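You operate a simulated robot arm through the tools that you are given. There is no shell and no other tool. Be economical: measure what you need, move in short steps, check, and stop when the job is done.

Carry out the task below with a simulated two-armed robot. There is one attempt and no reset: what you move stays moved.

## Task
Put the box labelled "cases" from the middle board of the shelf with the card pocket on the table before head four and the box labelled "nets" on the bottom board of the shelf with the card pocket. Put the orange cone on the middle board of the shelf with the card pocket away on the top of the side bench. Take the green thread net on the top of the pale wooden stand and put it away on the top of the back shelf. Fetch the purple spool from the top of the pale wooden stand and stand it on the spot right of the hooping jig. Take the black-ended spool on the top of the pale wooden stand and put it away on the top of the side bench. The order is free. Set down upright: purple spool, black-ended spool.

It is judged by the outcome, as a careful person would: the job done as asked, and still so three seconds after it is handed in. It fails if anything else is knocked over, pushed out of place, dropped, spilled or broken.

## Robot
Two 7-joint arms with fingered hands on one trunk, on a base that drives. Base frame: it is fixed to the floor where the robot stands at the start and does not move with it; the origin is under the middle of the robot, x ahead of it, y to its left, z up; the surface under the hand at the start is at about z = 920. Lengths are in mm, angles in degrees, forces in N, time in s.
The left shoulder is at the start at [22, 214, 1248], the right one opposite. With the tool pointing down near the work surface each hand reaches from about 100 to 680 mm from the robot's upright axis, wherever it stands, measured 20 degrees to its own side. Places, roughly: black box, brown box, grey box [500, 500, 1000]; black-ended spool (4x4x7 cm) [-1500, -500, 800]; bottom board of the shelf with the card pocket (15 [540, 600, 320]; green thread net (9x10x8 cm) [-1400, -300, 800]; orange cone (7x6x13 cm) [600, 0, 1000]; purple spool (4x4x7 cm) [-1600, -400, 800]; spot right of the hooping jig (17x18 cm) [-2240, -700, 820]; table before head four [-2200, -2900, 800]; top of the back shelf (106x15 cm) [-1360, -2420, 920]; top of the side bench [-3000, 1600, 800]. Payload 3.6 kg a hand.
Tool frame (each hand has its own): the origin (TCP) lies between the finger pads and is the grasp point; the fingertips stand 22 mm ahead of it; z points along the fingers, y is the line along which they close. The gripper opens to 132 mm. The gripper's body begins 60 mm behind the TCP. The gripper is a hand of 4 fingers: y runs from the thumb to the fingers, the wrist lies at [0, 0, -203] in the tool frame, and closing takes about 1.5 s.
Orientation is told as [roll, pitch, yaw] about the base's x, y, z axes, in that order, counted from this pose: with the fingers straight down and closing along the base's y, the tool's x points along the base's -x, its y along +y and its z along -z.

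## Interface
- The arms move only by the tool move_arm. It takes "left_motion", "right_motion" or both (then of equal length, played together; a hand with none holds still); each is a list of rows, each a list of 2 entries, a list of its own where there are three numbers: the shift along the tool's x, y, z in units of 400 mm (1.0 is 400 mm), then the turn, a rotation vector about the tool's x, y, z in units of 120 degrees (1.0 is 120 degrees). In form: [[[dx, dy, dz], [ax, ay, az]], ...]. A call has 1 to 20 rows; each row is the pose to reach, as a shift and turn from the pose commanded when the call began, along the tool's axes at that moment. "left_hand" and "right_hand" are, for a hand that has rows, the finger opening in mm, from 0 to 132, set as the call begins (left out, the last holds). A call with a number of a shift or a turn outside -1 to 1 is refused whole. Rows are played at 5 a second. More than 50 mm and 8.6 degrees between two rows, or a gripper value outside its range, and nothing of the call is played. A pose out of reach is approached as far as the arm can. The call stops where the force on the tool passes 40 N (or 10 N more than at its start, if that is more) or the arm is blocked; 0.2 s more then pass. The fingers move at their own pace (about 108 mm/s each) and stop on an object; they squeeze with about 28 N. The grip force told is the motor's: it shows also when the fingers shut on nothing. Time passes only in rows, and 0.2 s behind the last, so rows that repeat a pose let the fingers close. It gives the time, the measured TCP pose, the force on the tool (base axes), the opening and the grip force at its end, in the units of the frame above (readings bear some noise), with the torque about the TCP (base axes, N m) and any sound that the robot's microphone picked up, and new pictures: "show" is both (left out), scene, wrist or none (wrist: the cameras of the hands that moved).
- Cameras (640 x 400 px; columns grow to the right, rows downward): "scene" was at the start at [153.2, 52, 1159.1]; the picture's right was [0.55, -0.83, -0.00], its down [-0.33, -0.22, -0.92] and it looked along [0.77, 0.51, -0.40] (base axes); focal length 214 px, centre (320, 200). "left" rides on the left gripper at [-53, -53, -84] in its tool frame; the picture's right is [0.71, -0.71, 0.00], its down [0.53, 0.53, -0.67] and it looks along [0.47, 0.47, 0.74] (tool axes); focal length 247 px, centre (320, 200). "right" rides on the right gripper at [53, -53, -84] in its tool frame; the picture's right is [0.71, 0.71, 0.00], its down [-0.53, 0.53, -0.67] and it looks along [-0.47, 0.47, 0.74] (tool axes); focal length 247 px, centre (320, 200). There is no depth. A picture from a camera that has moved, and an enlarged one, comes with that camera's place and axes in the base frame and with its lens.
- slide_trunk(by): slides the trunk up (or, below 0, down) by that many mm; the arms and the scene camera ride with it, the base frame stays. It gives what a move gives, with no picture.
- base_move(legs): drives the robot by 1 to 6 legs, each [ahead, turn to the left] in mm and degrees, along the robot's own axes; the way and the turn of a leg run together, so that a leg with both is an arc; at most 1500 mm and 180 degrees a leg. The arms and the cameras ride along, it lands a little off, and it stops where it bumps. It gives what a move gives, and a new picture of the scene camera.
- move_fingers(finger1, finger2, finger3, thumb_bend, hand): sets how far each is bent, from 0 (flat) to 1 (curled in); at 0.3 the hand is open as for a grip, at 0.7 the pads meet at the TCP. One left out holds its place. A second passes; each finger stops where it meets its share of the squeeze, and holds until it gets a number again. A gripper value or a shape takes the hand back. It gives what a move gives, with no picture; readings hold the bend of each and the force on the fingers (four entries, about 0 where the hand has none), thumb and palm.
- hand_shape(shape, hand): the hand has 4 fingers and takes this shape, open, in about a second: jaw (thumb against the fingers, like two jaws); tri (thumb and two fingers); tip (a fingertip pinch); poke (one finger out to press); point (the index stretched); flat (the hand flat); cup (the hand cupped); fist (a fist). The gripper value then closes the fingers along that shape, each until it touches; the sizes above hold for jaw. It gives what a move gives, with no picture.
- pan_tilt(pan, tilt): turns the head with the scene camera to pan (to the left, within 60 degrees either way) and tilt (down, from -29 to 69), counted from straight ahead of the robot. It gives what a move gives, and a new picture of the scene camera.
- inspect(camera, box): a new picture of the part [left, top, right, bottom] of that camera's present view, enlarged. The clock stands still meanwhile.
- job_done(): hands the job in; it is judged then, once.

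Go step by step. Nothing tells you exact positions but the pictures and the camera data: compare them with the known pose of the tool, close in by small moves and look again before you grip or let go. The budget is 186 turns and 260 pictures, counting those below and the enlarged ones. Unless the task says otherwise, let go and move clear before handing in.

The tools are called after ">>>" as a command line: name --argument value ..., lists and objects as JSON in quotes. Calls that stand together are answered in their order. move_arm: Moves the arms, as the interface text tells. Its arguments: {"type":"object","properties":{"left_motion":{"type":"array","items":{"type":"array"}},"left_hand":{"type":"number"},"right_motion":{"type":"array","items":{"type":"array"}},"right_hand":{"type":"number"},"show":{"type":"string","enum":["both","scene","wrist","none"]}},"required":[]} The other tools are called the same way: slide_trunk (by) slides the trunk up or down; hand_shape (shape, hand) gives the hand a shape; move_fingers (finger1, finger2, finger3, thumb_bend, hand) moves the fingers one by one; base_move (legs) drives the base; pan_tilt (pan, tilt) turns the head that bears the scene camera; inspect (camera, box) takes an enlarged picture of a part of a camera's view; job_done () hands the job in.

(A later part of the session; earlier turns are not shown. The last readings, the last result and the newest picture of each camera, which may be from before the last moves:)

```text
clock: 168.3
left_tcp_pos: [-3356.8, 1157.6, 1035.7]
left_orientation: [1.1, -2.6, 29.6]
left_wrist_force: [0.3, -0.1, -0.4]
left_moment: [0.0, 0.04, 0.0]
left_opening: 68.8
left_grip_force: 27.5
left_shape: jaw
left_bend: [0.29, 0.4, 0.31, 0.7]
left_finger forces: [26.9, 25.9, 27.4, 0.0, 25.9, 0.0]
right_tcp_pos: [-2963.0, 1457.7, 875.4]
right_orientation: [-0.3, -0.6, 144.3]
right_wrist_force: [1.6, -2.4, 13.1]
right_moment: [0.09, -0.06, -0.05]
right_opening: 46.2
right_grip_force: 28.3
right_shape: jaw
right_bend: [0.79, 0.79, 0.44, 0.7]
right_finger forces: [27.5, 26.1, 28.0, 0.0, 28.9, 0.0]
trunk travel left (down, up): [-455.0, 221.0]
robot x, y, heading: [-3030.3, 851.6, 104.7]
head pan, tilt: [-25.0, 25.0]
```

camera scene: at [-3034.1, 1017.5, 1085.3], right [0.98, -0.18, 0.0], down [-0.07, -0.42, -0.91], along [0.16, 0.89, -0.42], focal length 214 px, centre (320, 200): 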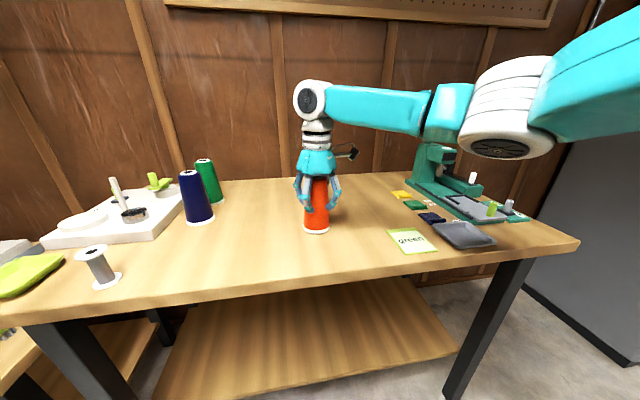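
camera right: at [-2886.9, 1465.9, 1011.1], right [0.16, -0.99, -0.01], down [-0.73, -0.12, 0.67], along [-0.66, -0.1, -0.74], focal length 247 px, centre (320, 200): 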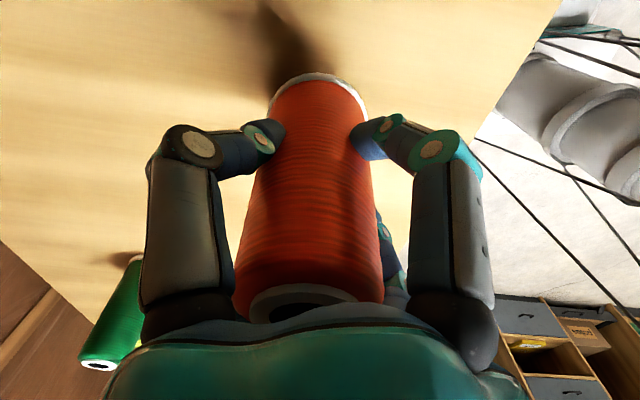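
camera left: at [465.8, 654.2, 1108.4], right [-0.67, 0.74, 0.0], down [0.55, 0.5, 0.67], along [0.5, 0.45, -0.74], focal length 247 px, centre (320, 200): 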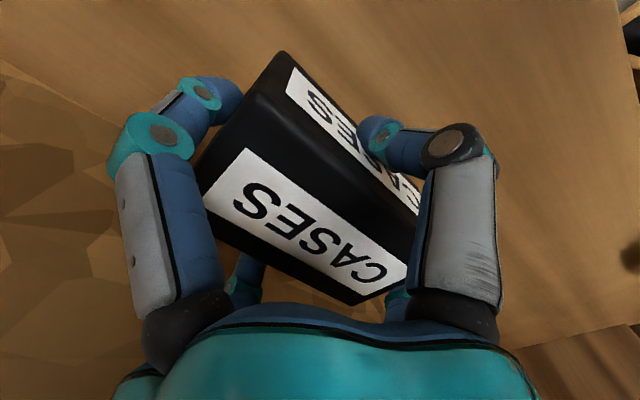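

Contact at bench height z≈800. I release and rise.

>>> move_arm --right_hand 132 --right_motion '[[[0, 0, -0.003], [0, 0, 0]], [[0, 0, -0.003], [0, 0, 0]], [[0, 0, -0.003], [0, 0, 0]], [[0, 0, -0.003], [0, 0, 0]], [[0, 0, -0.003], [0, 0, 0]], [[0, 0, -0.003], [0, 0, 0]], [[0, 0, -0.1], [0, 0, 0]], [[0, 0, -0.2], [0, 0, 0]], [[0, 0, -0.3], [0, 0, 0]], [[0, 0, -0.42], [0, 0, 0]], [[0, 0, -0.42], [0, 0, 0]]]' --show "scene"

```text
clock: 170.7
left_tcp_pos: [-3356.9, 1158.9, 1036.3]
left_orientation: [1.0, -2.6, 29.5]
left_wrist_force: [0.1, 0.3, -0.9]
left_moment: [0.0, 0.01, -0.01]
left_opening: 69.1
left_grip_force: 28.1
left_shape: jaw
left_bend: [0.29, 0.4, 0.31, 0.7]
left_finger forces: [26.9, 26.0, 27.4, 0.0, 25.8, 0.1]
right_tcp_pos: [-2962.0, 1454.6, 1044.5]
right_orientation: [-0.1, -0.4, 144.1]
right_wrist_force: [0.1, -0.5, -0.3]
right_moment: [0.04, 0.0, 0.02]
right_opening: 131.9
right_grip_force: 0.0
right_shape: jaw
right_bend: [0.3, 0.3, 0.3, 0.3]
right_finger forces: [0.1, 0.1, 0.0, 0.0, 0.0, 0.0]
trunk travel left (down, up): [-455.0, 221.0]
robot x, y, heading: [-3029.4, 850.5, 104.7]
head pan, tilt: [-25.0, 25.0]
camera scene: at [-3034.0, 1017.6, 1085.3], right [0.98, -0.18, 0.0], down [-0.07, -0.42, -0.91], along [0.16, 0.89, -0.42], focal length 214 px, centre (320, 200)
```

scene: 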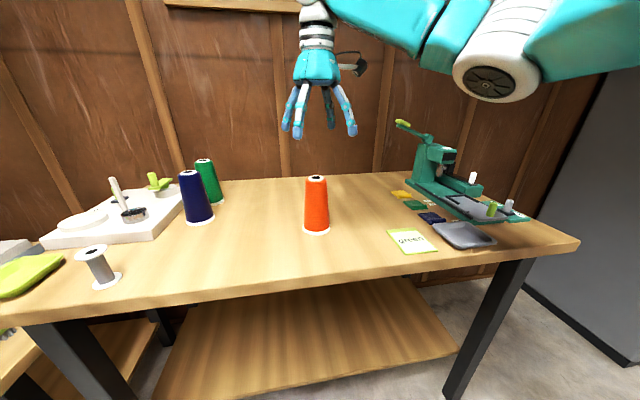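

The cone stands on the bench. Now CASES goes to the table before head four: I back up and turn left toward the south.

>>> base_move --legs '[[-350, 0], [0, 40], [0, 40], [0, 40], [0, 40]]'

>>> pan_tilt --pan 10 --tilt 12

```text
clock: 176.0
left_tcp_pos: [-3379.3, 395.8, 1035.2]
left_orientation: [1.2, -2.6, 87.6]
left_wrist_force: [-0.3, 0.3, -0.6]
left_moment: [0.03, 0.0, 0.01]
left_opening: 68.4
left_grip_force: 28.1
left_shape: jaw
left_bend: [0.29, 0.4, 0.31, 0.7]
left_finger forces: [26.9, 26.6, 27.5, 0.1, 25.6, 0.1]
right_tcp_pos: [-3419.5, 886.9, 1044.8]
right_orientation: [-0.1, -0.3, -157.5]
right_wrist_force: [-1.0, -0.3, 0.8]
right_moment: [0.01, -0.04, -0.03]
right_opening: 132.0
right_grip_force: 0.1
right_shape: jaw
right_bend: [0.3, 0.3, 0.3, 0.3]
right_finger forces: [0.0, 0.0, 0.0, 0.0, 0.0, 0.0]
trunk travel left (down, up): [-455.0, 221.0]
robot x, y, heading: [-2928.3, 556.6, 164.7]
head pan, tilt: [-25.0, 25.0]
stopped in leg 3: the robot was blocked; the commanded pose is now the measured one
camera scene: at [-3072.7, 634.3, 1085.3], right [0.64, 0.76, 0.0], down [0.32, -0.27, -0.91], along [-0.69, 0.59, -0.42], focal length 214 px, centre (320, 200)
```

scene: 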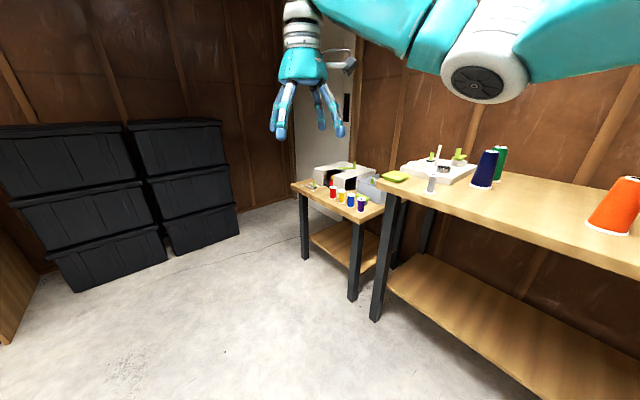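

```text
clock: 177.0
left_tcp_pos: [-3376.3, 397.6, 1037.4]
left_orientation: [1.2, -2.6, 87.5]
left_wrist_force: [0.5, 0.2, -1.1]
left_moment: [0.0, 0.03, -0.01]
left_opening: 68.6
left_grip_force: 28.0
left_shape: jaw
left_bend: [0.29, 0.4, 0.31, 0.7]
left_finger forces: [27.0, 26.5, 27.6, 0.0, 25.6, 0.1]
right_tcp_pos: [-3418.0, 888.9, 1045.2]
right_orientation: [-0.1, -0.4, -157.7]
right_wrist_force: [0.6, 0.0, 0.2]
right_moment: [0.0, 0.01, 0.0]
right_opening: 132.1
right_grip_force: 0.0
right_shape: jaw
right_bend: [0.3, 0.3, 0.3, 0.3]
right_finger forces: [0.0, 0.0, 0.0, 0.0, 0.0, 0.1]
trunk travel left (down, up): [-455.0, 221.0]
robot x, y, heading: [-2928.6, 554.9, 164.8]
head pan, tilt: [10.0, 12.0]
camera scene: at [-3094.3, 585.1, 1106.4], right [0.09, 1.0, 0.0], down [0.21, -0.02, -0.98], along [-0.97, 0.09, -0.21], focal length 214 px, centre (320, 200)
```

scene: 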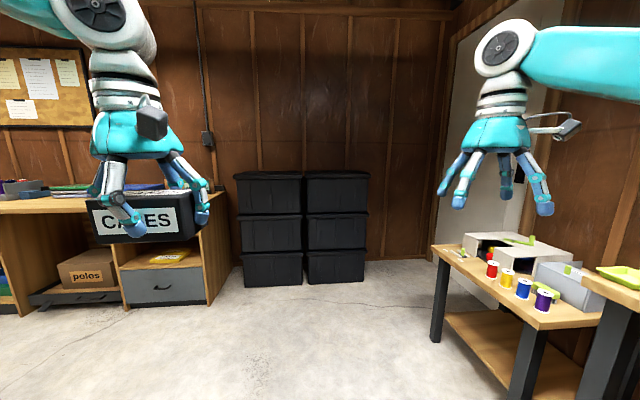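

No obstacle near; I continue the turn.

>>> base_move --legs '[[0, 48], [0, 47]]'

```text
clock: 180.6
left_tcp_pos: [-3007.6, 84.4, 1036.4]
left_orientation: [1.2, -2.8, 148.6]
left_wrist_force: [0.9, -0.7, -1.0]
left_moment: [-0.01, -0.02, -0.01]
left_opening: 68.0
left_grip_force: 27.9
left_shape: jaw
left_bend: [0.29, 0.4, 0.31, 0.7]
left_finger forces: [26.9, 26.7, 27.6, 0.0, 25.2, 0.0]
right_tcp_pos: [-3458.9, 288.5, 1045.8]
right_orientation: [-0.3, -0.2, -96.6]
right_wrist_force: [-0.1, -0.5, -0.4]
right_moment: [0.03, -0.02, 0.01]
right_opening: 132.2
right_grip_force: 0.0
right_shape: jaw
right_bend: [0.3, 0.3, 0.3, 0.3]
right_finger forces: [0.1, 0.0, 0.0, 0.0, 0.0, 0.0]
trunk travel left (down, up): [-455.0, 221.0]
robot x, y, heading: [-2958.8, 588.8, -132.5]
head pan, tilt: [10.0, 12.0]
stopped in leg 2: the robot was blocked; the commanded pose is now the measured one
camera scene: at [-3062.6, 456.8, 1106.4], right [-0.84, 0.54, 0.0], down [0.11, 0.18, -0.98], along [-0.53, -0.82, -0.21], focal length 214 px, centre (320, 200)
```

scene: 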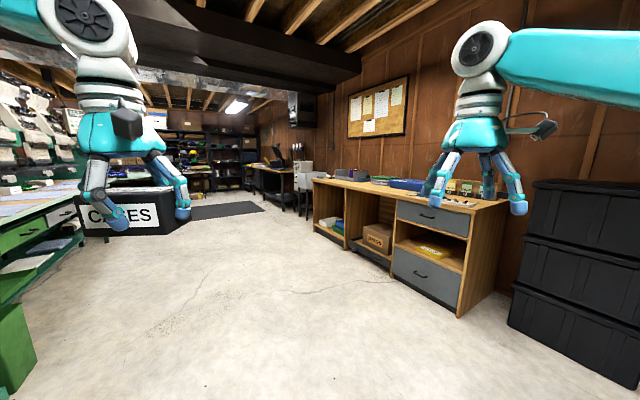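

I finish the turn and head south along the machine's front.

>>> base_move --legs '[[0, 38], [1200, 0]]'

>>> pan_tilt --pan 45 --tilt 15

```text
clock: 188.5
left_tcp_pos: [-2796.9, -1030.8, 1038.3]
left_orientation: [1.1, -2.7, -174.2]
left_wrist_force: [0.5, 0.5, -0.7]
left_moment: [0.01, -0.04, 0.04]
left_opening: 68.2
left_grip_force: 27.8
left_shape: jaw
left_bend: [0.29, 0.4, 0.31, 0.7]
left_finger forces: [26.9, 26.4, 27.5, 0.0, 25.0, 0.1]
right_tcp_pos: [-3280.5, -1142.0, 1045.9]
right_orientation: [-0.1, -0.3, -59.5]
right_wrist_force: [-1.1, 0.0, 0.1]
right_moment: [0.0, -0.01, -0.03]
right_opening: 132.0
right_grip_force: 0.1
right_shape: jaw
right_bend: [0.3, 0.3, 0.3, 0.3]
right_finger forces: [0.0, 0.1, 0.0, 0.0, 0.1, 0.0]
trunk travel left (down, up): [-455.0, 221.0]
robot x, y, heading: [-3064.3, -600.7, -95.1]
head pan, tilt: [10.0, 12.0]
camera scene: at [-3065.2, -767.6, 1106.4], right [-1.0, -0.08, 0.0], down [-0.02, 0.21, -0.98], along [0.08, -0.97, -0.21], focal length 214 px, centre (320, 200)
```

scene: 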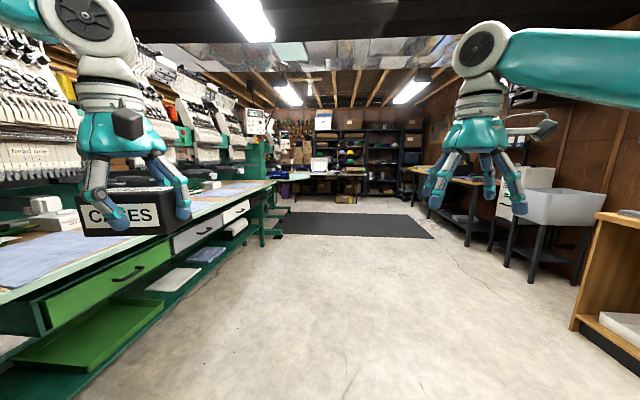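

```text
clock: 189.5
left_tcp_pos: [-2798.1, -1029.9, 1039.8]
left_orientation: [1.2, -2.7, -174.3]
left_wrist_force: [-0.2, 0.1, -0.9]
left_moment: [0.0, 0.03, -0.04]
left_opening: 68.3
left_grip_force: 27.9
left_shape: jaw
left_bend: [0.29, 0.4, 0.31, 0.7]
left_finger forces: [26.9, 26.4, 27.3, 0.0, 24.9, 0.0]
right_tcp_pos: [-3279.5, -1142.2, 1045.7]
right_orientation: [-0.3, -0.4, -59.4]
right_wrist_force: [0.8, -0.9, 0.2]
right_moment: [0.01, 0.0, 0.01]
right_opening: 131.9
right_grip_force: 0.1
right_shape: jaw
right_bend: [0.3, 0.3, 0.3, 0.3]
right_finger forces: [0.0, 0.0, 0.1, 0.0, 0.0, 0.1]
trunk travel left (down, up): [-455.0, 221.0]
robot x, y, heading: [-3063.3, -600.0, -95.1]
head pan, tilt: [45.0, 15.0]
camera scene: at [-3013.2, -746.3, 1101.6], right [-0.77, -0.64, 0.0], down [-0.17, 0.2, -0.97], along [0.62, -0.74, -0.26], focal length 214 px, centre (320, 200)
```

scene: 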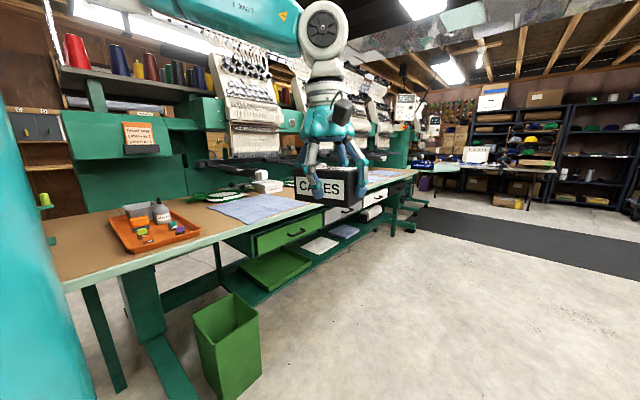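

Head one is nearest; the table runs south with its front edge near x≈−2350. I drive down to head four.

>>> base_move --legs '[[0, 9], [1250, 0]]'

```text
clock: 196.6
left_tcp_pos: [-2673.5, -2267.0, 1039.3]
left_orientation: [1.1, -2.7, -166.8]
left_wrist_force: [-0.2, -0.2, -0.5]
left_moment: [0.01, 0.02, 0.01]
left_opening: 67.9
left_grip_force: 28.1
left_shape: jaw
left_bend: [0.29, 0.4, 0.31, 0.7]
left_finger forces: [26.7, 26.4, 27.4, 0.0, 24.9, 0.1]
right_tcp_pos: [-3135.7, -2440.7, 1045.8]
right_orientation: [-0.1, -0.3, -51.8]
right_wrist_force: [-0.4, -0.3, 0.6]
right_moment: [0.0, -0.01, 0.03]
right_opening: 131.9
right_grip_force: 0.1
right_shape: jaw
right_bend: [0.3, 0.3, 0.3, 0.3]
right_finger forces: [0.1, 0.0, 0.0, 0.0, 0.1, 0.0]
trunk travel left (down, up): [-455.0, 221.0]
robot x, y, heading: [-2994.3, -1873.1, -87.8]
head pan, tilt: [45.0, 15.0]
camera scene: at [-2924.6, -2013.9, 1101.6], right [-0.68, -0.73, 0.0], down [-0.19, 0.18, -0.97], along [0.71, -0.66, -0.26], focal length 214 px, centre (320, 200)
```

scene: 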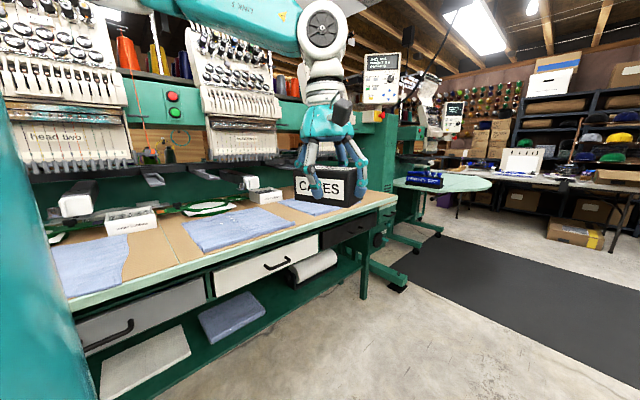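

Heads two and three are visible; head four's place is at the table's far end, near y≈−2850. I go on.

>>> base_move --legs '[[0, 8], [900, 0], [0, 34]]'

>>> pan_tilt --pan 30 --tilt 20

```text
clock: 203.7
left_tcp_pos: [-2333.4, -2854.5, 1040.7]
left_orientation: [1.1, -2.7, -125.2]
left_wrist_force: [0.7, -1.2, -1.2]
left_moment: [-0.01, 0.02, 0.01]
left_opening: 68.0
left_grip_force: 28.1
left_shape: jaw
left_bend: [0.29, 0.4, 0.31, 0.7]
left_finger forces: [26.4, 26.2, 27.1, 0.0, 24.7, 0.0]
right_tcp_pos: [-2562.7, -3290.6, 1044.6]
right_orientation: [-0.2, -0.2, -10.3]
right_wrist_force: [-0.2, -0.3, -0.6]
right_moment: [0.0, -0.02, 0.01]
right_opening: 132.1
right_grip_force: 0.0
right_shape: jaw
right_bend: [0.3, 0.3, 0.3, 0.3]
right_finger forces: [0.1, 0.0, 0.0, 0.0, 0.0, 0.1]
trunk travel left (down, up): [-455.0, 221.0]
robot x, y, heading: [-2857.4, -2794.2, -46.5]
head pan, tilt: [45.0, 15.0]
camera scene: at [-2708.8, -2851.3, 1101.5], right [-0.03, -1.0, 0.0], down [-0.26, 0.01, -0.97], along [0.97, -0.02, -0.26], focal length 214 px, centre (320, 200)
```

scene: 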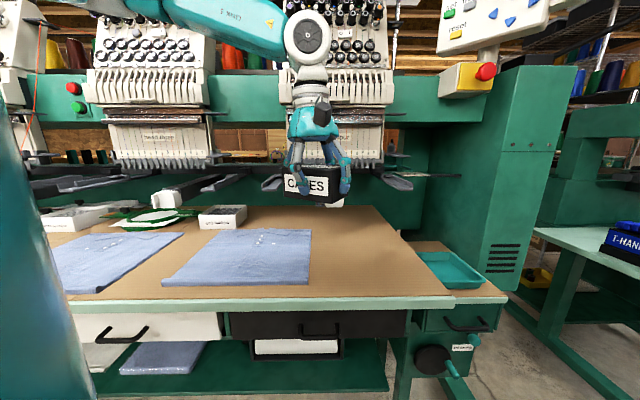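

```text
clock: 204.5
left_tcp_pos: [-2334.9, -2854.8, 1040.0]
left_orientation: [1.3, -2.8, -125.2]
left_wrist_force: [0.4, -0.6, -1.6]
left_moment: [0.01, -0.01, 0.01]
left_opening: 68.2
left_grip_force: 28.0
left_shape: jaw
left_bend: [0.29, 0.4, 0.31, 0.7]
left_finger forces: [26.6, 26.3, 27.4, 0.1, 24.8, 0.1]
right_tcp_pos: [-2565.2, -3291.7, 1047.4]
right_orientation: [-0.2, -0.3, -10.3]
right_wrist_force: [0.1, -1.0, 0.5]
right_moment: [0.02, -0.01, 0.02]
right_opening: 132.3
right_grip_force: 0.0
right_shape: jaw
right_bend: [0.3, 0.3, 0.3, 0.3]
right_finger forces: [0.0, 0.1, 0.0, 0.1, 0.1, 0.0]
trunk travel left (down, up): [-455.0, 221.0]
robot x, y, heading: [-2854.7, -2792.6, -46.6]
head pan, tilt: [30.0, 20.0]
camera scene: at [-2714.3, -2875.7, 1093.5], right [-0.28, -0.96, 0.0], down [-0.33, 0.1, -0.94], along [0.9, -0.27, -0.34], focal length 214 px, centre (320, 200)
```

scene: 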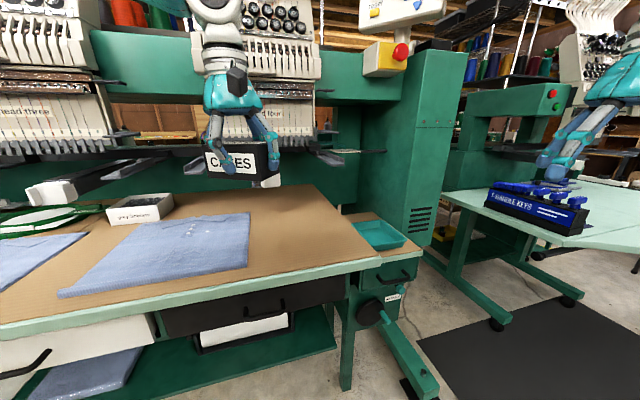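

Head four's table has a free area right of the blue cloth, around [−2250,−2960]. I turn right 18° so the left arm reaches it comfortably.

>>> base_move --legs '[[0, -18]]'

>>> pan_tilt --pan 50 --tilt 22

```text
clock: 205.9
left_tcp_pos: [-2376.0, -3015.7, 1041.0]
left_orientation: [1.1, -2.7, -143.3]
left_wrist_force: [-0.2, -0.3, -0.7]
left_moment: [0.0, -0.01, -0.03]
left_opening: 68.2
left_grip_force: 28.1
left_shape: jaw
left_bend: [0.29, 0.4, 0.31, 0.7]
left_finger forces: [26.6, 26.1, 27.3, 0.0, 24.5, 0.1]
right_tcp_pos: [-2730.3, -3359.8, 1045.9]
right_orientation: [-0.2, -0.2, -28.5]
right_wrist_force: [0.5, -0.5, 0.2]
right_moment: [0.01, -0.02, 0.0]
right_opening: 132.1
right_grip_force: 0.1
right_shape: jaw
right_bend: [0.3, 0.3, 0.3, 0.3]
right_finger forces: [0.0, 0.0, 0.0, 0.0, 0.0, 0.0]
trunk travel left (down, up): [-455.0, 221.0]
robot x, y, heading: [-2835.7, -2790.9, -65.0]
head pan, tilt: [30.0, 20.0]
camera scene: at [-2731.0, -2911.8, 1093.3], right [-0.57, -0.82, 0.0], down [-0.28, 0.2, -0.94], along [0.77, -0.53, -0.34], focal length 214 px, centre (320, 200)
```

scene: 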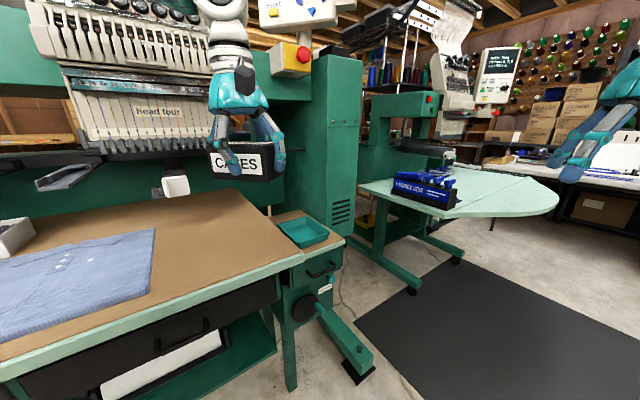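

```text
clock: 206.7
left_tcp_pos: [-2375.8, -3016.0, 1041.2]
left_orientation: [1.1, -2.8, -143.3]
left_wrist_force: [-0.2, -0.1, -0.7]
left_moment: [0.0, 0.02, -0.02]
left_opening: 68.0
left_grip_force: 28.5
left_shape: jaw
left_bend: [0.29, 0.4, 0.31, 0.7]
left_finger forces: [26.5, 26.2, 27.3, 0.0, 24.7, 0.0]
right_tcp_pos: [-2729.4, -3357.8, 1047.1]
right_orientation: [-0.2, -0.3, -28.4]
right_wrist_force: [0.2, -0.7, 0.6]
right_moment: [0.0, 0.0, -0.02]
right_opening: 132.0
right_grip_force: 0.1
right_shape: jaw
right_bend: [0.3, 0.3, 0.3, 0.3]
right_finger forces: [0.1, 0.0, 0.0, 0.0, 0.0, 0.1]
trunk travel left (down, up): [-455.0, 221.0]
robot x, y, heading: [-2834.7, -2794.1, -64.7]
head pan, tilt: [50.0, 22.0]
camera scene: at [-2717.9, -2881.8, 1090.2], right [-0.25, -0.97, 0.0], down [-0.36, 0.1, -0.93], along [0.9, -0.23, -0.38], focal length 214 px, centre (320, 200)
```

scene: 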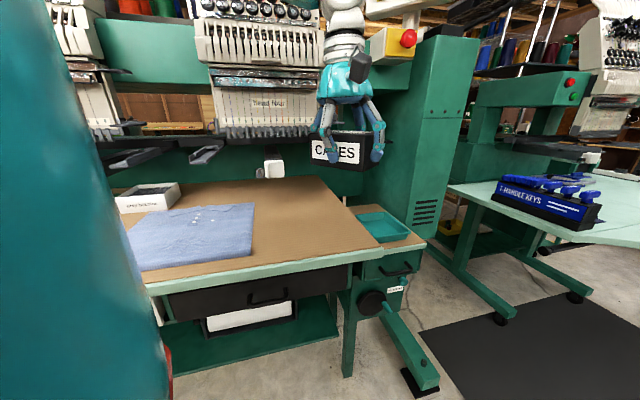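

Head four confirmed. Free area y −3110…−2831. I carry CASES over [−2240,−2970] and lower.

>>> move_arm --left_motion '[[[0.085, 0.028, 0], [0.003, 0.008, 0]], [[0.17, 0.055, 0], [0.006, 0.015, 0]], [[0.256, 0.083, 0], [0.009, 0.023, 0]], [[0.341, 0.111, 0], [0.009, 0.023, 0]], [[0.341, 0.111, 0.12], [0.009, 0.023, 0]], [[0.341, 0.111, 0.24], [0.009, 0.023, 0]], [[0.341, 0.111, 0.36], [0.009, 0.023, 0]], [[0.341, 0.111, 0.42], [0.009, 0.023, 0]], [[0.341, 0.111, 0.42], [0.009, 0.023, 0]]]' --show "both"

```text
clock: 208.7
left_tcp_pos: [-2252.3, -2957.9, 891.0]
left_orientation: [0.2, 0.0, -143.3]
left_wrist_force: [0.1, -0.3, -1.3]
left_moment: [0.01, -0.03, -0.03]
left_opening: 67.6
left_grip_force: 28.3
left_shape: jaw
left_bend: [0.29, 0.4, 0.31, 0.7]
left_finger forces: [26.5, 26.0, 27.0, 0.0, 24.6, 0.0]
left hand out of reach, approached as far as the arm can: row 7, 8, 9
right_tcp_pos: [-2730.8, -3358.5, 1046.5]
right_orientation: [-0.2, -0.3, -28.4]
right_wrist_force: [-0.6, 0.3, 0.6]
right_moment: [0.02, -0.02, -0.04]
right_opening: 131.8
right_grip_force: 0.1
right_shape: jaw
right_bend: [0.3, 0.3, 0.3, 0.3]
right_finger forces: [0.1, 0.0, 0.0, 0.0, 0.1, 0.0]
trunk travel left (down, up): [-455.0, 221.0]
robot x, y, heading: [-2835.8, -2790.2, -64.8]
head pan, tilt: [50.0, 22.0]
camera scene: at [-2718.1, -2882.0, 1090.2], right [-0.25, -0.97, 0.0], down [-0.36, 0.1, -0.93], along [0.9, -0.23, -0.38], focal length 214 px, centre (320, 200)
camera left: at [-2327.9, -2946.1, 975.2], right [0.14, 0.99, 0.0], down [0.73, -0.11, 0.67], along [0.66, -0.1, -0.74], focal length 247 px, centre (320, 200)
```

scene: 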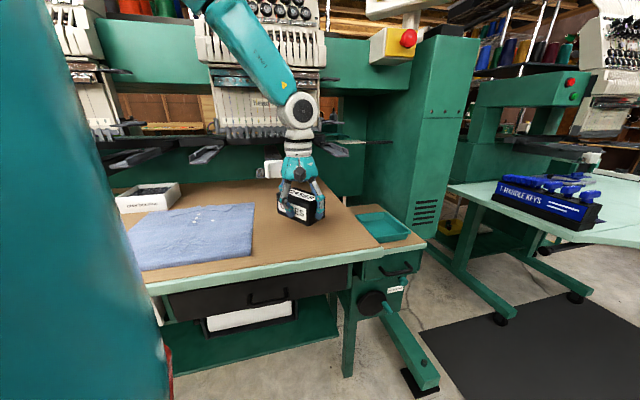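
left: 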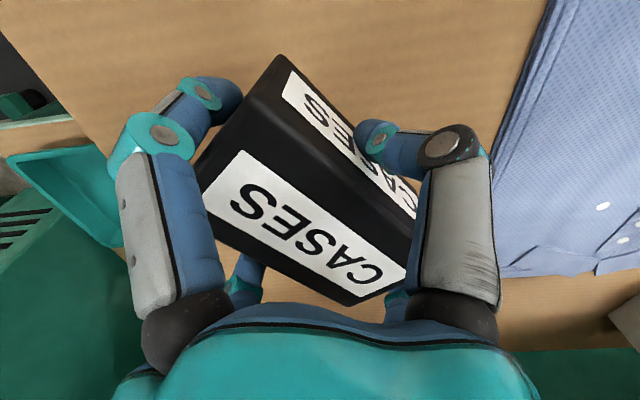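

The arm is at its reach limit for height, so I lower the rest with the trunk.

>>> slide_trunk --by -50

>>> pan_tilt --pan 58 --tilt 22

```text
clock: 209.5
left_tcp_pos: [-2249.0, -2958.2, 851.8]
left_orientation: [0.4, 0.0, -143.3]
left_wrist_force: [-1.4, 10.5, 23.6]
left_moment: [-0.41, 0.99, -0.4]
left_opening: 68.0
left_grip_force: 27.9
left_shape: jaw
left_bend: [0.27, 0.4, 0.31, 0.7]
left_finger forces: [29.6, 28.1, 34.9, 0.1, 30.8, 0.0]
right_tcp_pos: [-2731.7, -3358.1, 1001.9]
right_orientation: [-0.1, -0.4, -28.3]
right_wrist_force: [-0.8, -0.1, -0.4]
right_moment: [-0.03, 0.02, 0.0]
right_opening: 132.1
right_grip_force: 0.1
right_shape: jaw
right_bend: [0.3, 0.3, 0.3, 0.3]
right_finger forces: [0.0, 0.0, 0.1, 0.0, 0.0, 0.0]
trunk travel left (down, up): [-411.0, 265.0]
robot x, y, heading: [-2840.7, -2796.0, -64.9]
head pan, tilt: [50.0, 22.0]
stopped: the force on the tool passed its limit at 49 N (the readings are from after the stop); the commanded pose is now the measured one
```

```text
clock: 210.2
left_tcp_pos: [-2249.7, -2957.7, 852.7]
left_orientation: [0.5, 0.0, -143.2]
left_wrist_force: [0.9, 6.4, 21.6]
left_moment: [-0.41, 0.89, -0.33]
left_opening: 67.8
left_grip_force: 28.1
left_shape: jaw
left_bend: [0.27, 0.4, 0.31, 0.7]
left_finger forces: [29.6, 29.0, 34.5, 0.0, 29.7, 0.0]
right_tcp_pos: [-2732.5, -3357.0, 1003.3]
right_orientation: [0.0, -0.3, -28.4]
right_wrist_force: [-0.2, 0.7, -1.1]
right_moment: [-0.01, 0.0, -0.02]
right_opening: 132.1
right_grip_force: 0.1
right_shape: jaw
right_bend: [0.3, 0.3, 0.3, 0.3]
right_finger forces: [0.1, 0.0, 0.0, 0.0, 0.1, 0.0]
trunk travel left (down, up): [-411.0, 265.0]
robot x, y, heading: [-2840.9, -2792.9, -64.6]
head pan, tilt: [58.0, 22.0]
camera scene: at [-2717.1, -2868.1, 1045.2], right [-0.12, -0.99, 0.0], down [-0.37, 0.04, -0.93], along [0.92, -0.11, -0.37], focal length 214 px, centre (320, 200)
```

scene: 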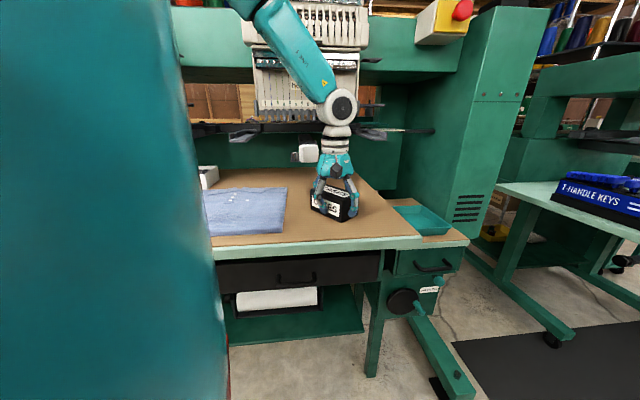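

The box is on the table (contact at z≈818). I ease the pressure by 3 mm, then release.

>>> slide_trunk --by 3

>>> move_arm --left_hand 132 --left_motion '[[[0, 0, 0], [0, 0, 0]], [[0, 0, 0], [0, 0, 0]], [[0, 0, 0], [0, 0, 0]], [[0, 0, 0], [0, 0, 0]], [[0, 0, 0], [0, 0, 0]], [[0, 0, 0], [0, 0, 0]], [[0, 0, -0.05], [0, 0, 0]], [[0, 0, -0.15], [0, 0, 0]], [[0, 0, -0.25], [0, 0, 0]], [[0, 0, -0.35], [0, 0, 0]], [[0, 0, -0.35], [0, 0, 0]]]' --show "both"

```text
clock: 210.7
left_tcp_pos: [-2249.4, -2957.8, 852.3]
left_orientation: [0.3, 0.1, -143.3]
left_wrist_force: [-2.2, 1.3, 5.3]
left_moment: [-0.14, 0.34, -0.12]
left_opening: 68.1
left_grip_force: 28.4
left_shape: jaw
left_bend: [0.27, 0.4, 0.31, 0.7]
left_finger forces: [29.7, 29.4, 29.3, 0.0, 28.0, 0.0]
right_tcp_pos: [-2732.6, -3357.8, 1004.6]
right_orientation: [-0.2, -0.1, -28.5]
right_wrist_force: [-0.1, -0.2, 0.4]
right_moment: [0.01, -0.02, 0.02]
right_opening: 131.8
right_grip_force: 0.1
right_shape: jaw
right_bend: [0.3, 0.3, 0.3, 0.3]
right_finger forces: [0.0, 0.1, 0.1, 0.1, 0.0, 0.0]
trunk travel left (down, up): [-414.0, 262.0]
robot x, y, heading: [-2842.3, -2787.7, -64.5]
head pan, tilt: [58.0, 22.0]
```

```text
clock: 213.1
left_tcp_pos: [-2247.6, -2961.9, 989.8]
left_orientation: [0.3, 0.1, -143.2]
left_wrist_force: [-0.2, -0.2, 0.1]
left_moment: [0.0, 0.02, 0.0]
left_opening: 131.8
left_grip_force: 0.1
left_shape: jaw
left_bend: [0.3, 0.3, 0.3, 0.3]
left_finger forces: [0.0, 0.1, 0.0, 0.0, 0.0, 0.0]
right_tcp_pos: [-2730.4, -3358.5, 1003.4]
right_orientation: [-0.1, -0.1, -28.5]
right_wrist_force: [-0.3, 0.9, 0.7]
right_moment: [0.01, 0.02, 0.04]
right_opening: 131.9
right_grip_force: 0.1
right_shape: jaw
right_bend: [0.3, 0.3, 0.3, 0.3]
right_finger forces: [0.0, 0.0, 0.0, 0.0, 0.0, 0.1]
trunk travel left (down, up): [-414.0, 262.0]
robot x, y, heading: [-2840.8, -2789.2, -64.7]
head pan, tilt: [58.0, 22.0]
camera scene: at [-2715.5, -2869.7, 1047.9], right [-0.12, -0.99, 0.0], down [-0.37, 0.04, -0.93], along [0.92, -0.11, -0.38], focal length 214 px, centre (320, 200)
camera left: at [-2323.4, -2951.1, 1073.6], right [0.14, 0.99, 0.0], down [0.73, -0.1, 0.67], along [0.66, -0.1, -0.74], focal length 247 px, centre (320, 200)
```

scene: 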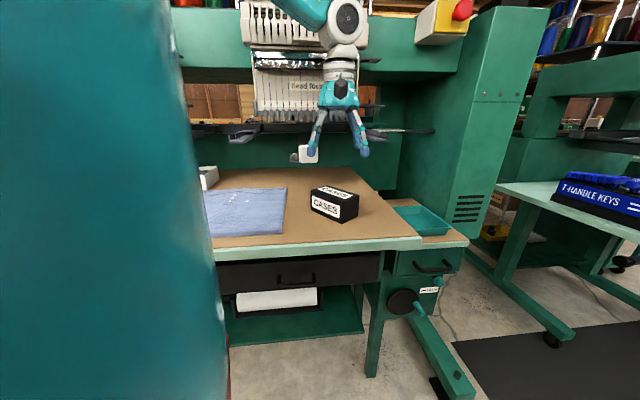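
left: 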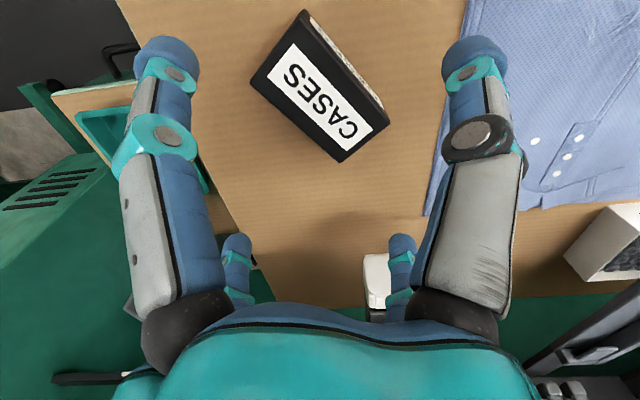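

CASES stands on the table before head four. I retract the left hand, turn to −86°, and reverse north along the way I came.

>>> move_arm --left_motion '[[[-0.1, -0.03, -0.05], [0, 0, 0]], [[-0.2, -0.06, -0.1], [0, 0, 0]], [[-0.3, -0.09, -0.13], [0, 0, 0]], [[-0.4, -0.12, -0.13], [0, 0, 0]], [[-0.4, -0.12, -0.13], [0, 0, 0]]]' --show "none"

>>> base_move --legs '[[-100, -21], [-1300, 0], [-1300, 0]]'

```text
clock: 214.3
left_tcp_pos: [-2407.0, -3015.3, 1047.1]
left_orientation: [0.3, 0.0, -143.2]
left_wrist_force: [0.1, -0.2, 0.4]
left_moment: [0.0, -0.02, 0.01]
left_opening: 131.8
left_grip_force: 0.0
left_shape: jaw
left_bend: [0.3, 0.3, 0.3, 0.3]
left_finger forces: [0.1, 0.1, 0.0, 0.1, 0.0, 0.0]
right_tcp_pos: [-2730.6, -3358.7, 1005.5]
right_orientation: [-0.1, -0.2, -28.6]
right_wrist_force: [0.6, 0.7, -0.3]
right_moment: [-0.01, -0.01, -0.01]
right_opening: 131.9
right_grip_force: 0.1
right_shape: jaw
right_bend: [0.3, 0.3, 0.3, 0.3]
right_finger forces: [0.0, 0.0, 0.1, 0.0, 0.1, 0.0]
trunk travel left (down, up): [-414.0, 262.0]
robot x, y, heading: [-2840.0, -2791.5, -64.2]
head pan, tilt: [58.0, 22.0]
```

```text
clock: 215.6
left_tcp_pos: [-2486.9, -3044.9, 1047.6]
left_orientation: [0.3, 0.1, -156.0]
left_wrist_force: [0.5, 0.0, 0.5]
left_moment: [-0.01, 0.0, 0.0]
left_opening: 132.3
left_grip_force: 0.1
left_shape: jaw
left_bend: [0.3, 0.3, 0.3, 0.3]
left_finger forces: [0.0, 0.0, 0.0, 0.0, 0.1, 0.0]
right_tcp_pos: [-2880.8, -3305.3, 1007.0]
right_orientation: [-0.2, -0.3, -41.4]
right_wrist_force: [-0.6, -0.2, 0.6]
right_moment: [0.01, -0.03, 0.01]
right_opening: 131.9
right_grip_force: 0.1
right_shape: jaw
right_bend: [0.3, 0.3, 0.3, 0.3]
right_finger forces: [0.1, 0.1, 0.1, 0.0, 0.1, 0.1]
trunk travel left (down, up): [-414.0, 262.0]
robot x, y, heading: [-2852.1, -2725.3, -75.9]
head pan, tilt: [58.0, 22.0]
stopped in leg 1: the robot was blocked; the commanded pose is now the measured one
camera scene: at [-2746.9, -2827.6, 1048.3], right [-0.31, -0.95, 0.0], down [-0.36, 0.11, -0.93], along [0.88, -0.28, -0.37], focal length 214 px, centre (320, 200)
```

scene: 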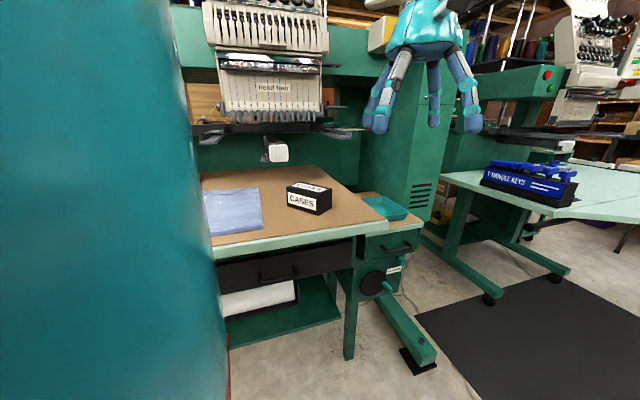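

>>> base_move --legs '[[0, -10], [-1300, 0], [-1300, 0]]'

```text
clock: 217.4
left_tcp_pos: [-2546.3, -3072.0, 1049.7]
left_orientation: [0.4, -0.1, -165.5]
left_wrist_force: [-0.1, 0.3, 0.7]
left_moment: [-0.01, -0.05, 0.01]
left_opening: 132.0
left_grip_force: 0.0
left_shape: jaw
left_bend: [0.3, 0.3, 0.3, 0.3]
left_finger forces: [0.1, 0.1, 0.0, 0.0, 0.0, 0.1]
right_tcp_pos: [-2979.3, -3265.3, 1008.2]
right_orientation: [-0.1, -0.2, -51.1]
right_wrist_force: [0.4, 0.8, 0.5]
right_moment: [0.0, 0.0, 0.0]
right_opening: 132.0
right_grip_force: 0.1
right_shape: jaw
right_bend: [0.3, 0.3, 0.3, 0.3]
right_finger forces: [0.1, 0.0, 0.1, 0.0, 0.1, 0.0]
trunk travel left (down, up): [-414.0, 262.0]
robot x, y, heading: [-2848.3, -2692.0, -84.2]
head pan, tilt: [58.0, 22.0]
stopped in leg 2: the robot was blocked; the commanded pose is now the measured one
camera scene: at [-2757.8, -2813.8, 1048.1], right [-0.44, -0.9, 0.0], down [-0.34, 0.17, -0.93], along [0.83, -0.41, -0.37], focal length 214 px, centre (320, 200)
```

scene: 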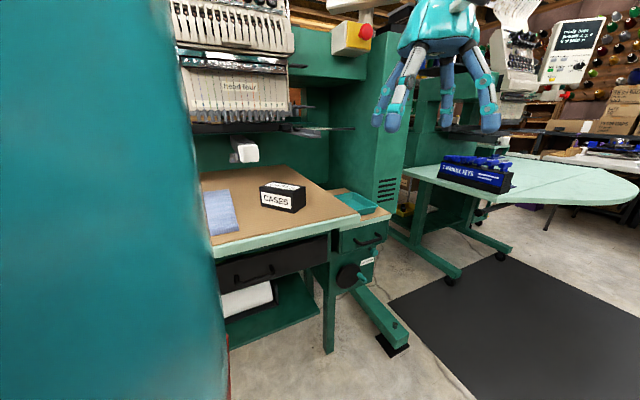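

Reversing is blocked, probably the left elbow against the machine. I turn right to the west, move away, then turn north.

>>> base_move --legs '[[0, -45], [0, -45], [350, 0], [0, -45], [0, -45]]'

```text
clock: 219.2
left_tcp_pos: [-2730.0, -3167.6, 1050.5]
left_orientation: [0.4, 0.3, 169.4]
left_wrist_force: [-0.3, 0.5, 0.2]
left_moment: [-0.03, 0.0, -0.05]
left_opening: 131.9
left_grip_force: 0.1
left_shape: jaw
left_bend: [0.3, 0.3, 0.3, 0.3]
left_finger forces: [0.0, 0.1, 0.0, 0.0, 0.0, 0.1]
right_tcp_pos: [-3205.6, -3158.4, 1009.1]
right_orientation: [0.0, -0.2, -76.3]
right_wrist_force: [0.3, -0.8, 0.4]
right_moment: [0.01, -0.02, 0.0]
right_opening: 132.1
right_grip_force: 0.1
right_shape: jaw
right_bend: [0.3, 0.3, 0.3, 0.3]
right_finger forces: [0.0, 0.1, 0.0, 0.0, 0.0, 0.0]
trunk travel left (down, up): [-414.0, 262.0]
robot x, y, heading: [-2829.4, -2707.3, -109.6]
head pan, tilt: [58.0, 22.0]
stopped in leg 1: the robot was blocked; the commanded pose is now the measured one
camera scene: at [-2797.0, -2847.5, 1048.0], right [-0.78, -0.62, 0.0], down [-0.23, 0.29, -0.93], along [0.58, -0.73, -0.37], focal length 214 px, centre (320, 200)
```

scene: 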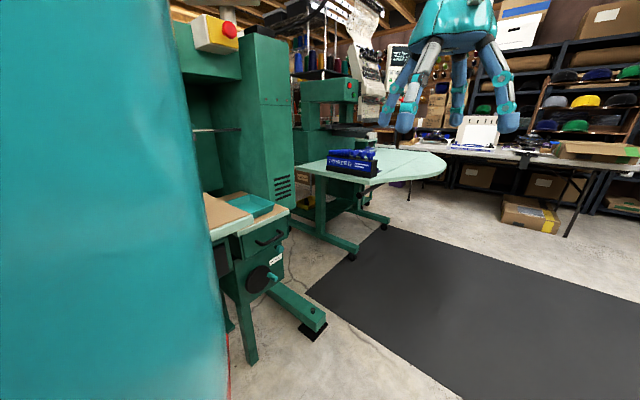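

>>> base_move --legs '[[0, -35], [0, -35], [300, 0]]'

```text
clock: 221.7
left_tcp_pos: [-2938.2, -3128.1, 1203.1]
left_orientation: [4.9, -13.5, 154.2]
left_wrist_force: [-0.9, -0.1, -0.7]
left_moment: [-0.02, 0.01, 0.01]
left_opening: 131.9
left_grip_force: 0.0
left_shape: jaw
left_bend: [0.3, 0.3, 0.3, 0.3]
left_finger forces: [0.1, 0.0, 0.0, 0.0, 0.0, 0.1]
right_tcp_pos: [-3402.2, -2835.4, 1008.9]
right_orientation: [0.1, -0.1, -113.7]
right_wrist_force: [-0.2, 0.6, 0.3]
right_moment: [-0.02, -0.02, -0.03]
right_opening: 132.1
right_grip_force: 0.1
right_shape: jaw
right_bend: [0.3, 0.3, 0.3, 0.3]
right_finger forces: [0.1, 0.1, 0.0, 0.1, 0.1, 0.1]
trunk travel left (down, up): [-414.0, 262.0]
robot x, y, heading: [-2811.2, -2730.5, -146.3]
head pan, tilt: [58.0, 22.0]
stopped in leg 2: the robot was blocked; the commanded pose is now the measured one
camera scene: at [-2874.0, -2862.0, 1048.4], right [-1.0, -0.03, 0.0], down [-0.01, 0.37, -0.93], along [0.03, -0.93, -0.37], focal length 214 px, centre (320, 200)
```

scene: 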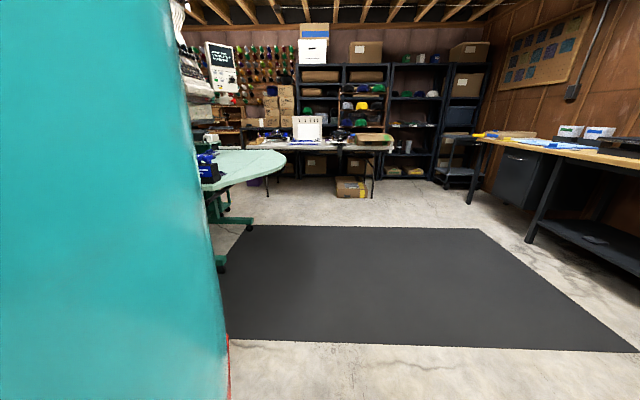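

The left arm itself was pushed up, so it is what jams. I look at it.

>>> pan_tilt --pan 60 --tilt -15

>>> inspect --camera "left" --box '[0, 0, 640, 400]'

```text
clock: 222.8
left_tcp_pos: [-2937.9, -3130.3, 1202.9]
left_orientation: [4.7, -13.6, 154.4]
left_wrist_force: [1.0, -0.5, -0.8]
left_moment: [0.0, 0.03, -0.01]
left_opening: 131.8
left_grip_force: 0.1
left_shape: jaw
left_bend: [0.3, 0.3, 0.3, 0.3]
left_finger forces: [0.0, 0.0, 0.0, 0.0, 0.1, 0.0]
right_tcp_pos: [-3402.1, -2837.5, 1007.7]
right_orientation: [-0.1, 0.0, -113.6]
right_wrist_force: [0.2, 0.0, -0.1]
right_moment: [0.02, 0.03, 0.0]
right_opening: 131.8
right_grip_force: 0.1
right_shape: jaw
right_bend: [0.3, 0.3, 0.3, 0.3]
right_finger forces: [0.0, 0.0, 0.0, 0.1, 0.1, 0.0]
trunk travel left (down, up): [-414.0, 262.0]
robot x, y, heading: [-2809.9, -2731.8, -146.3]
head pan, tilt: [60.0, -15.0]
camera scene: at [-2872.3, -2852.3, 1105.8], right [-1.0, -0.06, 0.0], down [0.02, -0.26, -0.97], along [0.06, -0.96, 0.26], focal length 214 px, centre (320, 200)
```

scene: 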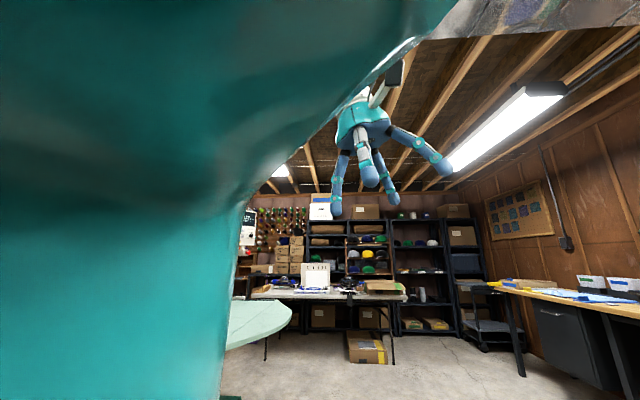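

```text
1.00 times, centred on (320, 200) of left (not enlarged: the box is as wide or as high as the picture)
camera zoom: at [-2943.7, -3063.0, 1292.1], right [0.91, 0.34, -0.22], down [0.41, -0.72, 0.57], along [0.04, -0.61, -0.79], focal length 247 px, centre (320, 200)
```

zoom: 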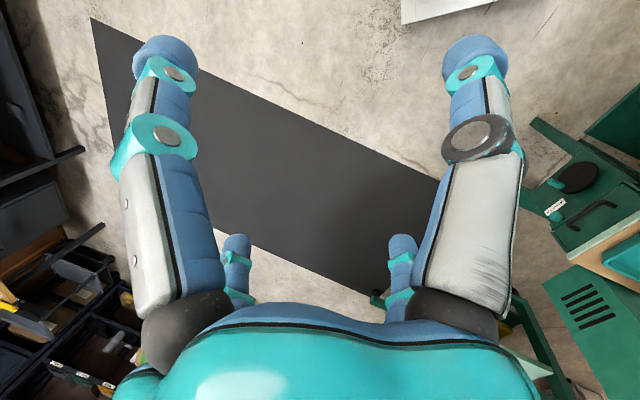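

The left upper arm has been pushed up into an awkward pose. I bring the left hand outward, lower and level again.

>>> move_arm --left_motion '[[[0.07, 0.037, 0.05], [0.008, 0.022, 0]], [[0.14, 0.074, 0.1], [0.016, 0.045, 0]], [[0.21, 0.11, 0.155], [0.024, 0.067, 0]], [[0.28, 0.147, 0.206], [0.032, 0.09, 0]], [[0.353, 0.184, 0.2575], [0.04, 0.1125, 0]], [[0.353, 0.184, 0.2575], [0.04, 0.1125, 0]]]' --show "scene"

```text
clock: 224.2
left_tcp_pos: [-2871.1, -3251.2, 1079.4]
left_orientation: [-0.1, 0.0, 154.8]
left_wrist_force: [-0.3, 0.7, 0.4]
left_moment: [-0.01, 0.04, 0.0]
left_opening: 132.1
left_grip_force: 0.0
left_shape: jaw
left_bend: [0.3, 0.3, 0.3, 0.3]
left_finger forces: [0.0, 0.0, 0.1, 0.0, 0.0, 0.1]
right_tcp_pos: [-3403.5, -2837.9, 1007.7]
right_orientation: [0.0, 0.0, -113.6]
right_wrist_force: [0.5, 0.6, 0.9]
right_moment: [0.04, 0.05, 0.0]
right_opening: 131.9
right_grip_force: 0.1
right_shape: jaw
right_bend: [0.3, 0.3, 0.3, 0.3]
right_finger forces: [0.0, 0.1, 0.1, 0.0, 0.1, 0.0]
trunk travel left (down, up): [-414.0, 262.0]
robot x, y, heading: [-2814.3, -2729.2, -146.8]
head pan, tilt: [60.0, -15.0]
camera scene: at [-2872.2, -2852.0, 1106.0], right [-1.0, -0.06, 0.0], down [0.02, -0.26, -0.97], along [0.06, -0.96, 0.26], focal length 214 px, centre (320, 200)
```

scene: 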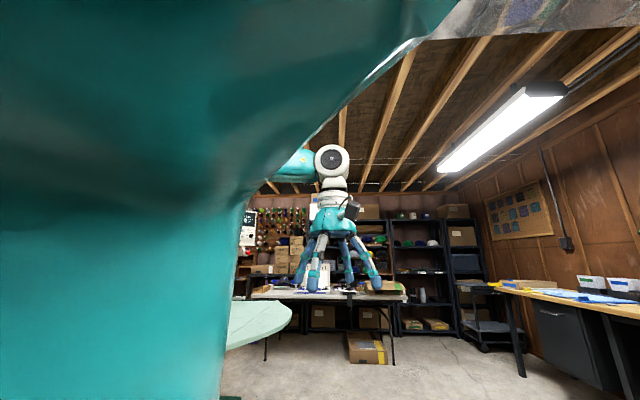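

The left arm is relaxed again. I move off and continue turning to north.

>>> base_move --legs '[[250, 0], [0, -40], [0, -40], [0, -42]]'

```text
clock: 229.2
left_tcp_pos: [-3520.5, -3018.9, 1079.1]
left_orientation: [-0.2, -0.1, 88.1]
left_wrist_force: [0.2, 0.8, 0.2]
left_moment: [-0.03, -0.02, 0.06]
left_opening: 132.0
left_grip_force: 0.0
left_shape: jaw
left_bend: [0.3, 0.3, 0.3, 0.3]
left_finger forces: [0.1, 0.1, 0.0, 0.1, 0.0, 0.0]
right_tcp_pos: [-3350.1, -2367.0, 1009.1]
right_orientation: [0.0, 0.0, 179.9]
right_wrist_force: [-0.4, 0.3, 0.4]
right_moment: [-0.03, 0.02, 0.0]
right_opening: 131.8
right_grip_force: 0.1
right_shape: jaw
right_bend: [0.3, 0.3, 0.3, 0.3]
right_finger forces: [0.0, 0.0, 0.0, 0.0, 0.0, 0.0]
trunk travel left (down, up): [-414.0, 262.0]
robot x, y, heading: [-3044.2, -2911.7, 144.6]
head pan, tilt: [60.0, -15.0]
stopped in leg 3: the robot was blocked; the commanded pose is now the measured one
camera scene: at [-3178.8, -2897.5, 1105.9], right [-0.42, 0.91, 0.0], down [-0.23, -0.11, -0.97], along [-0.88, -0.4, 0.26], focal length 214 px, centre (320, 200)
```

scene: 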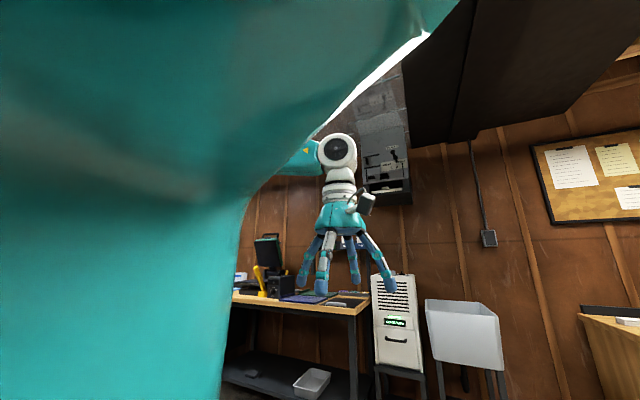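

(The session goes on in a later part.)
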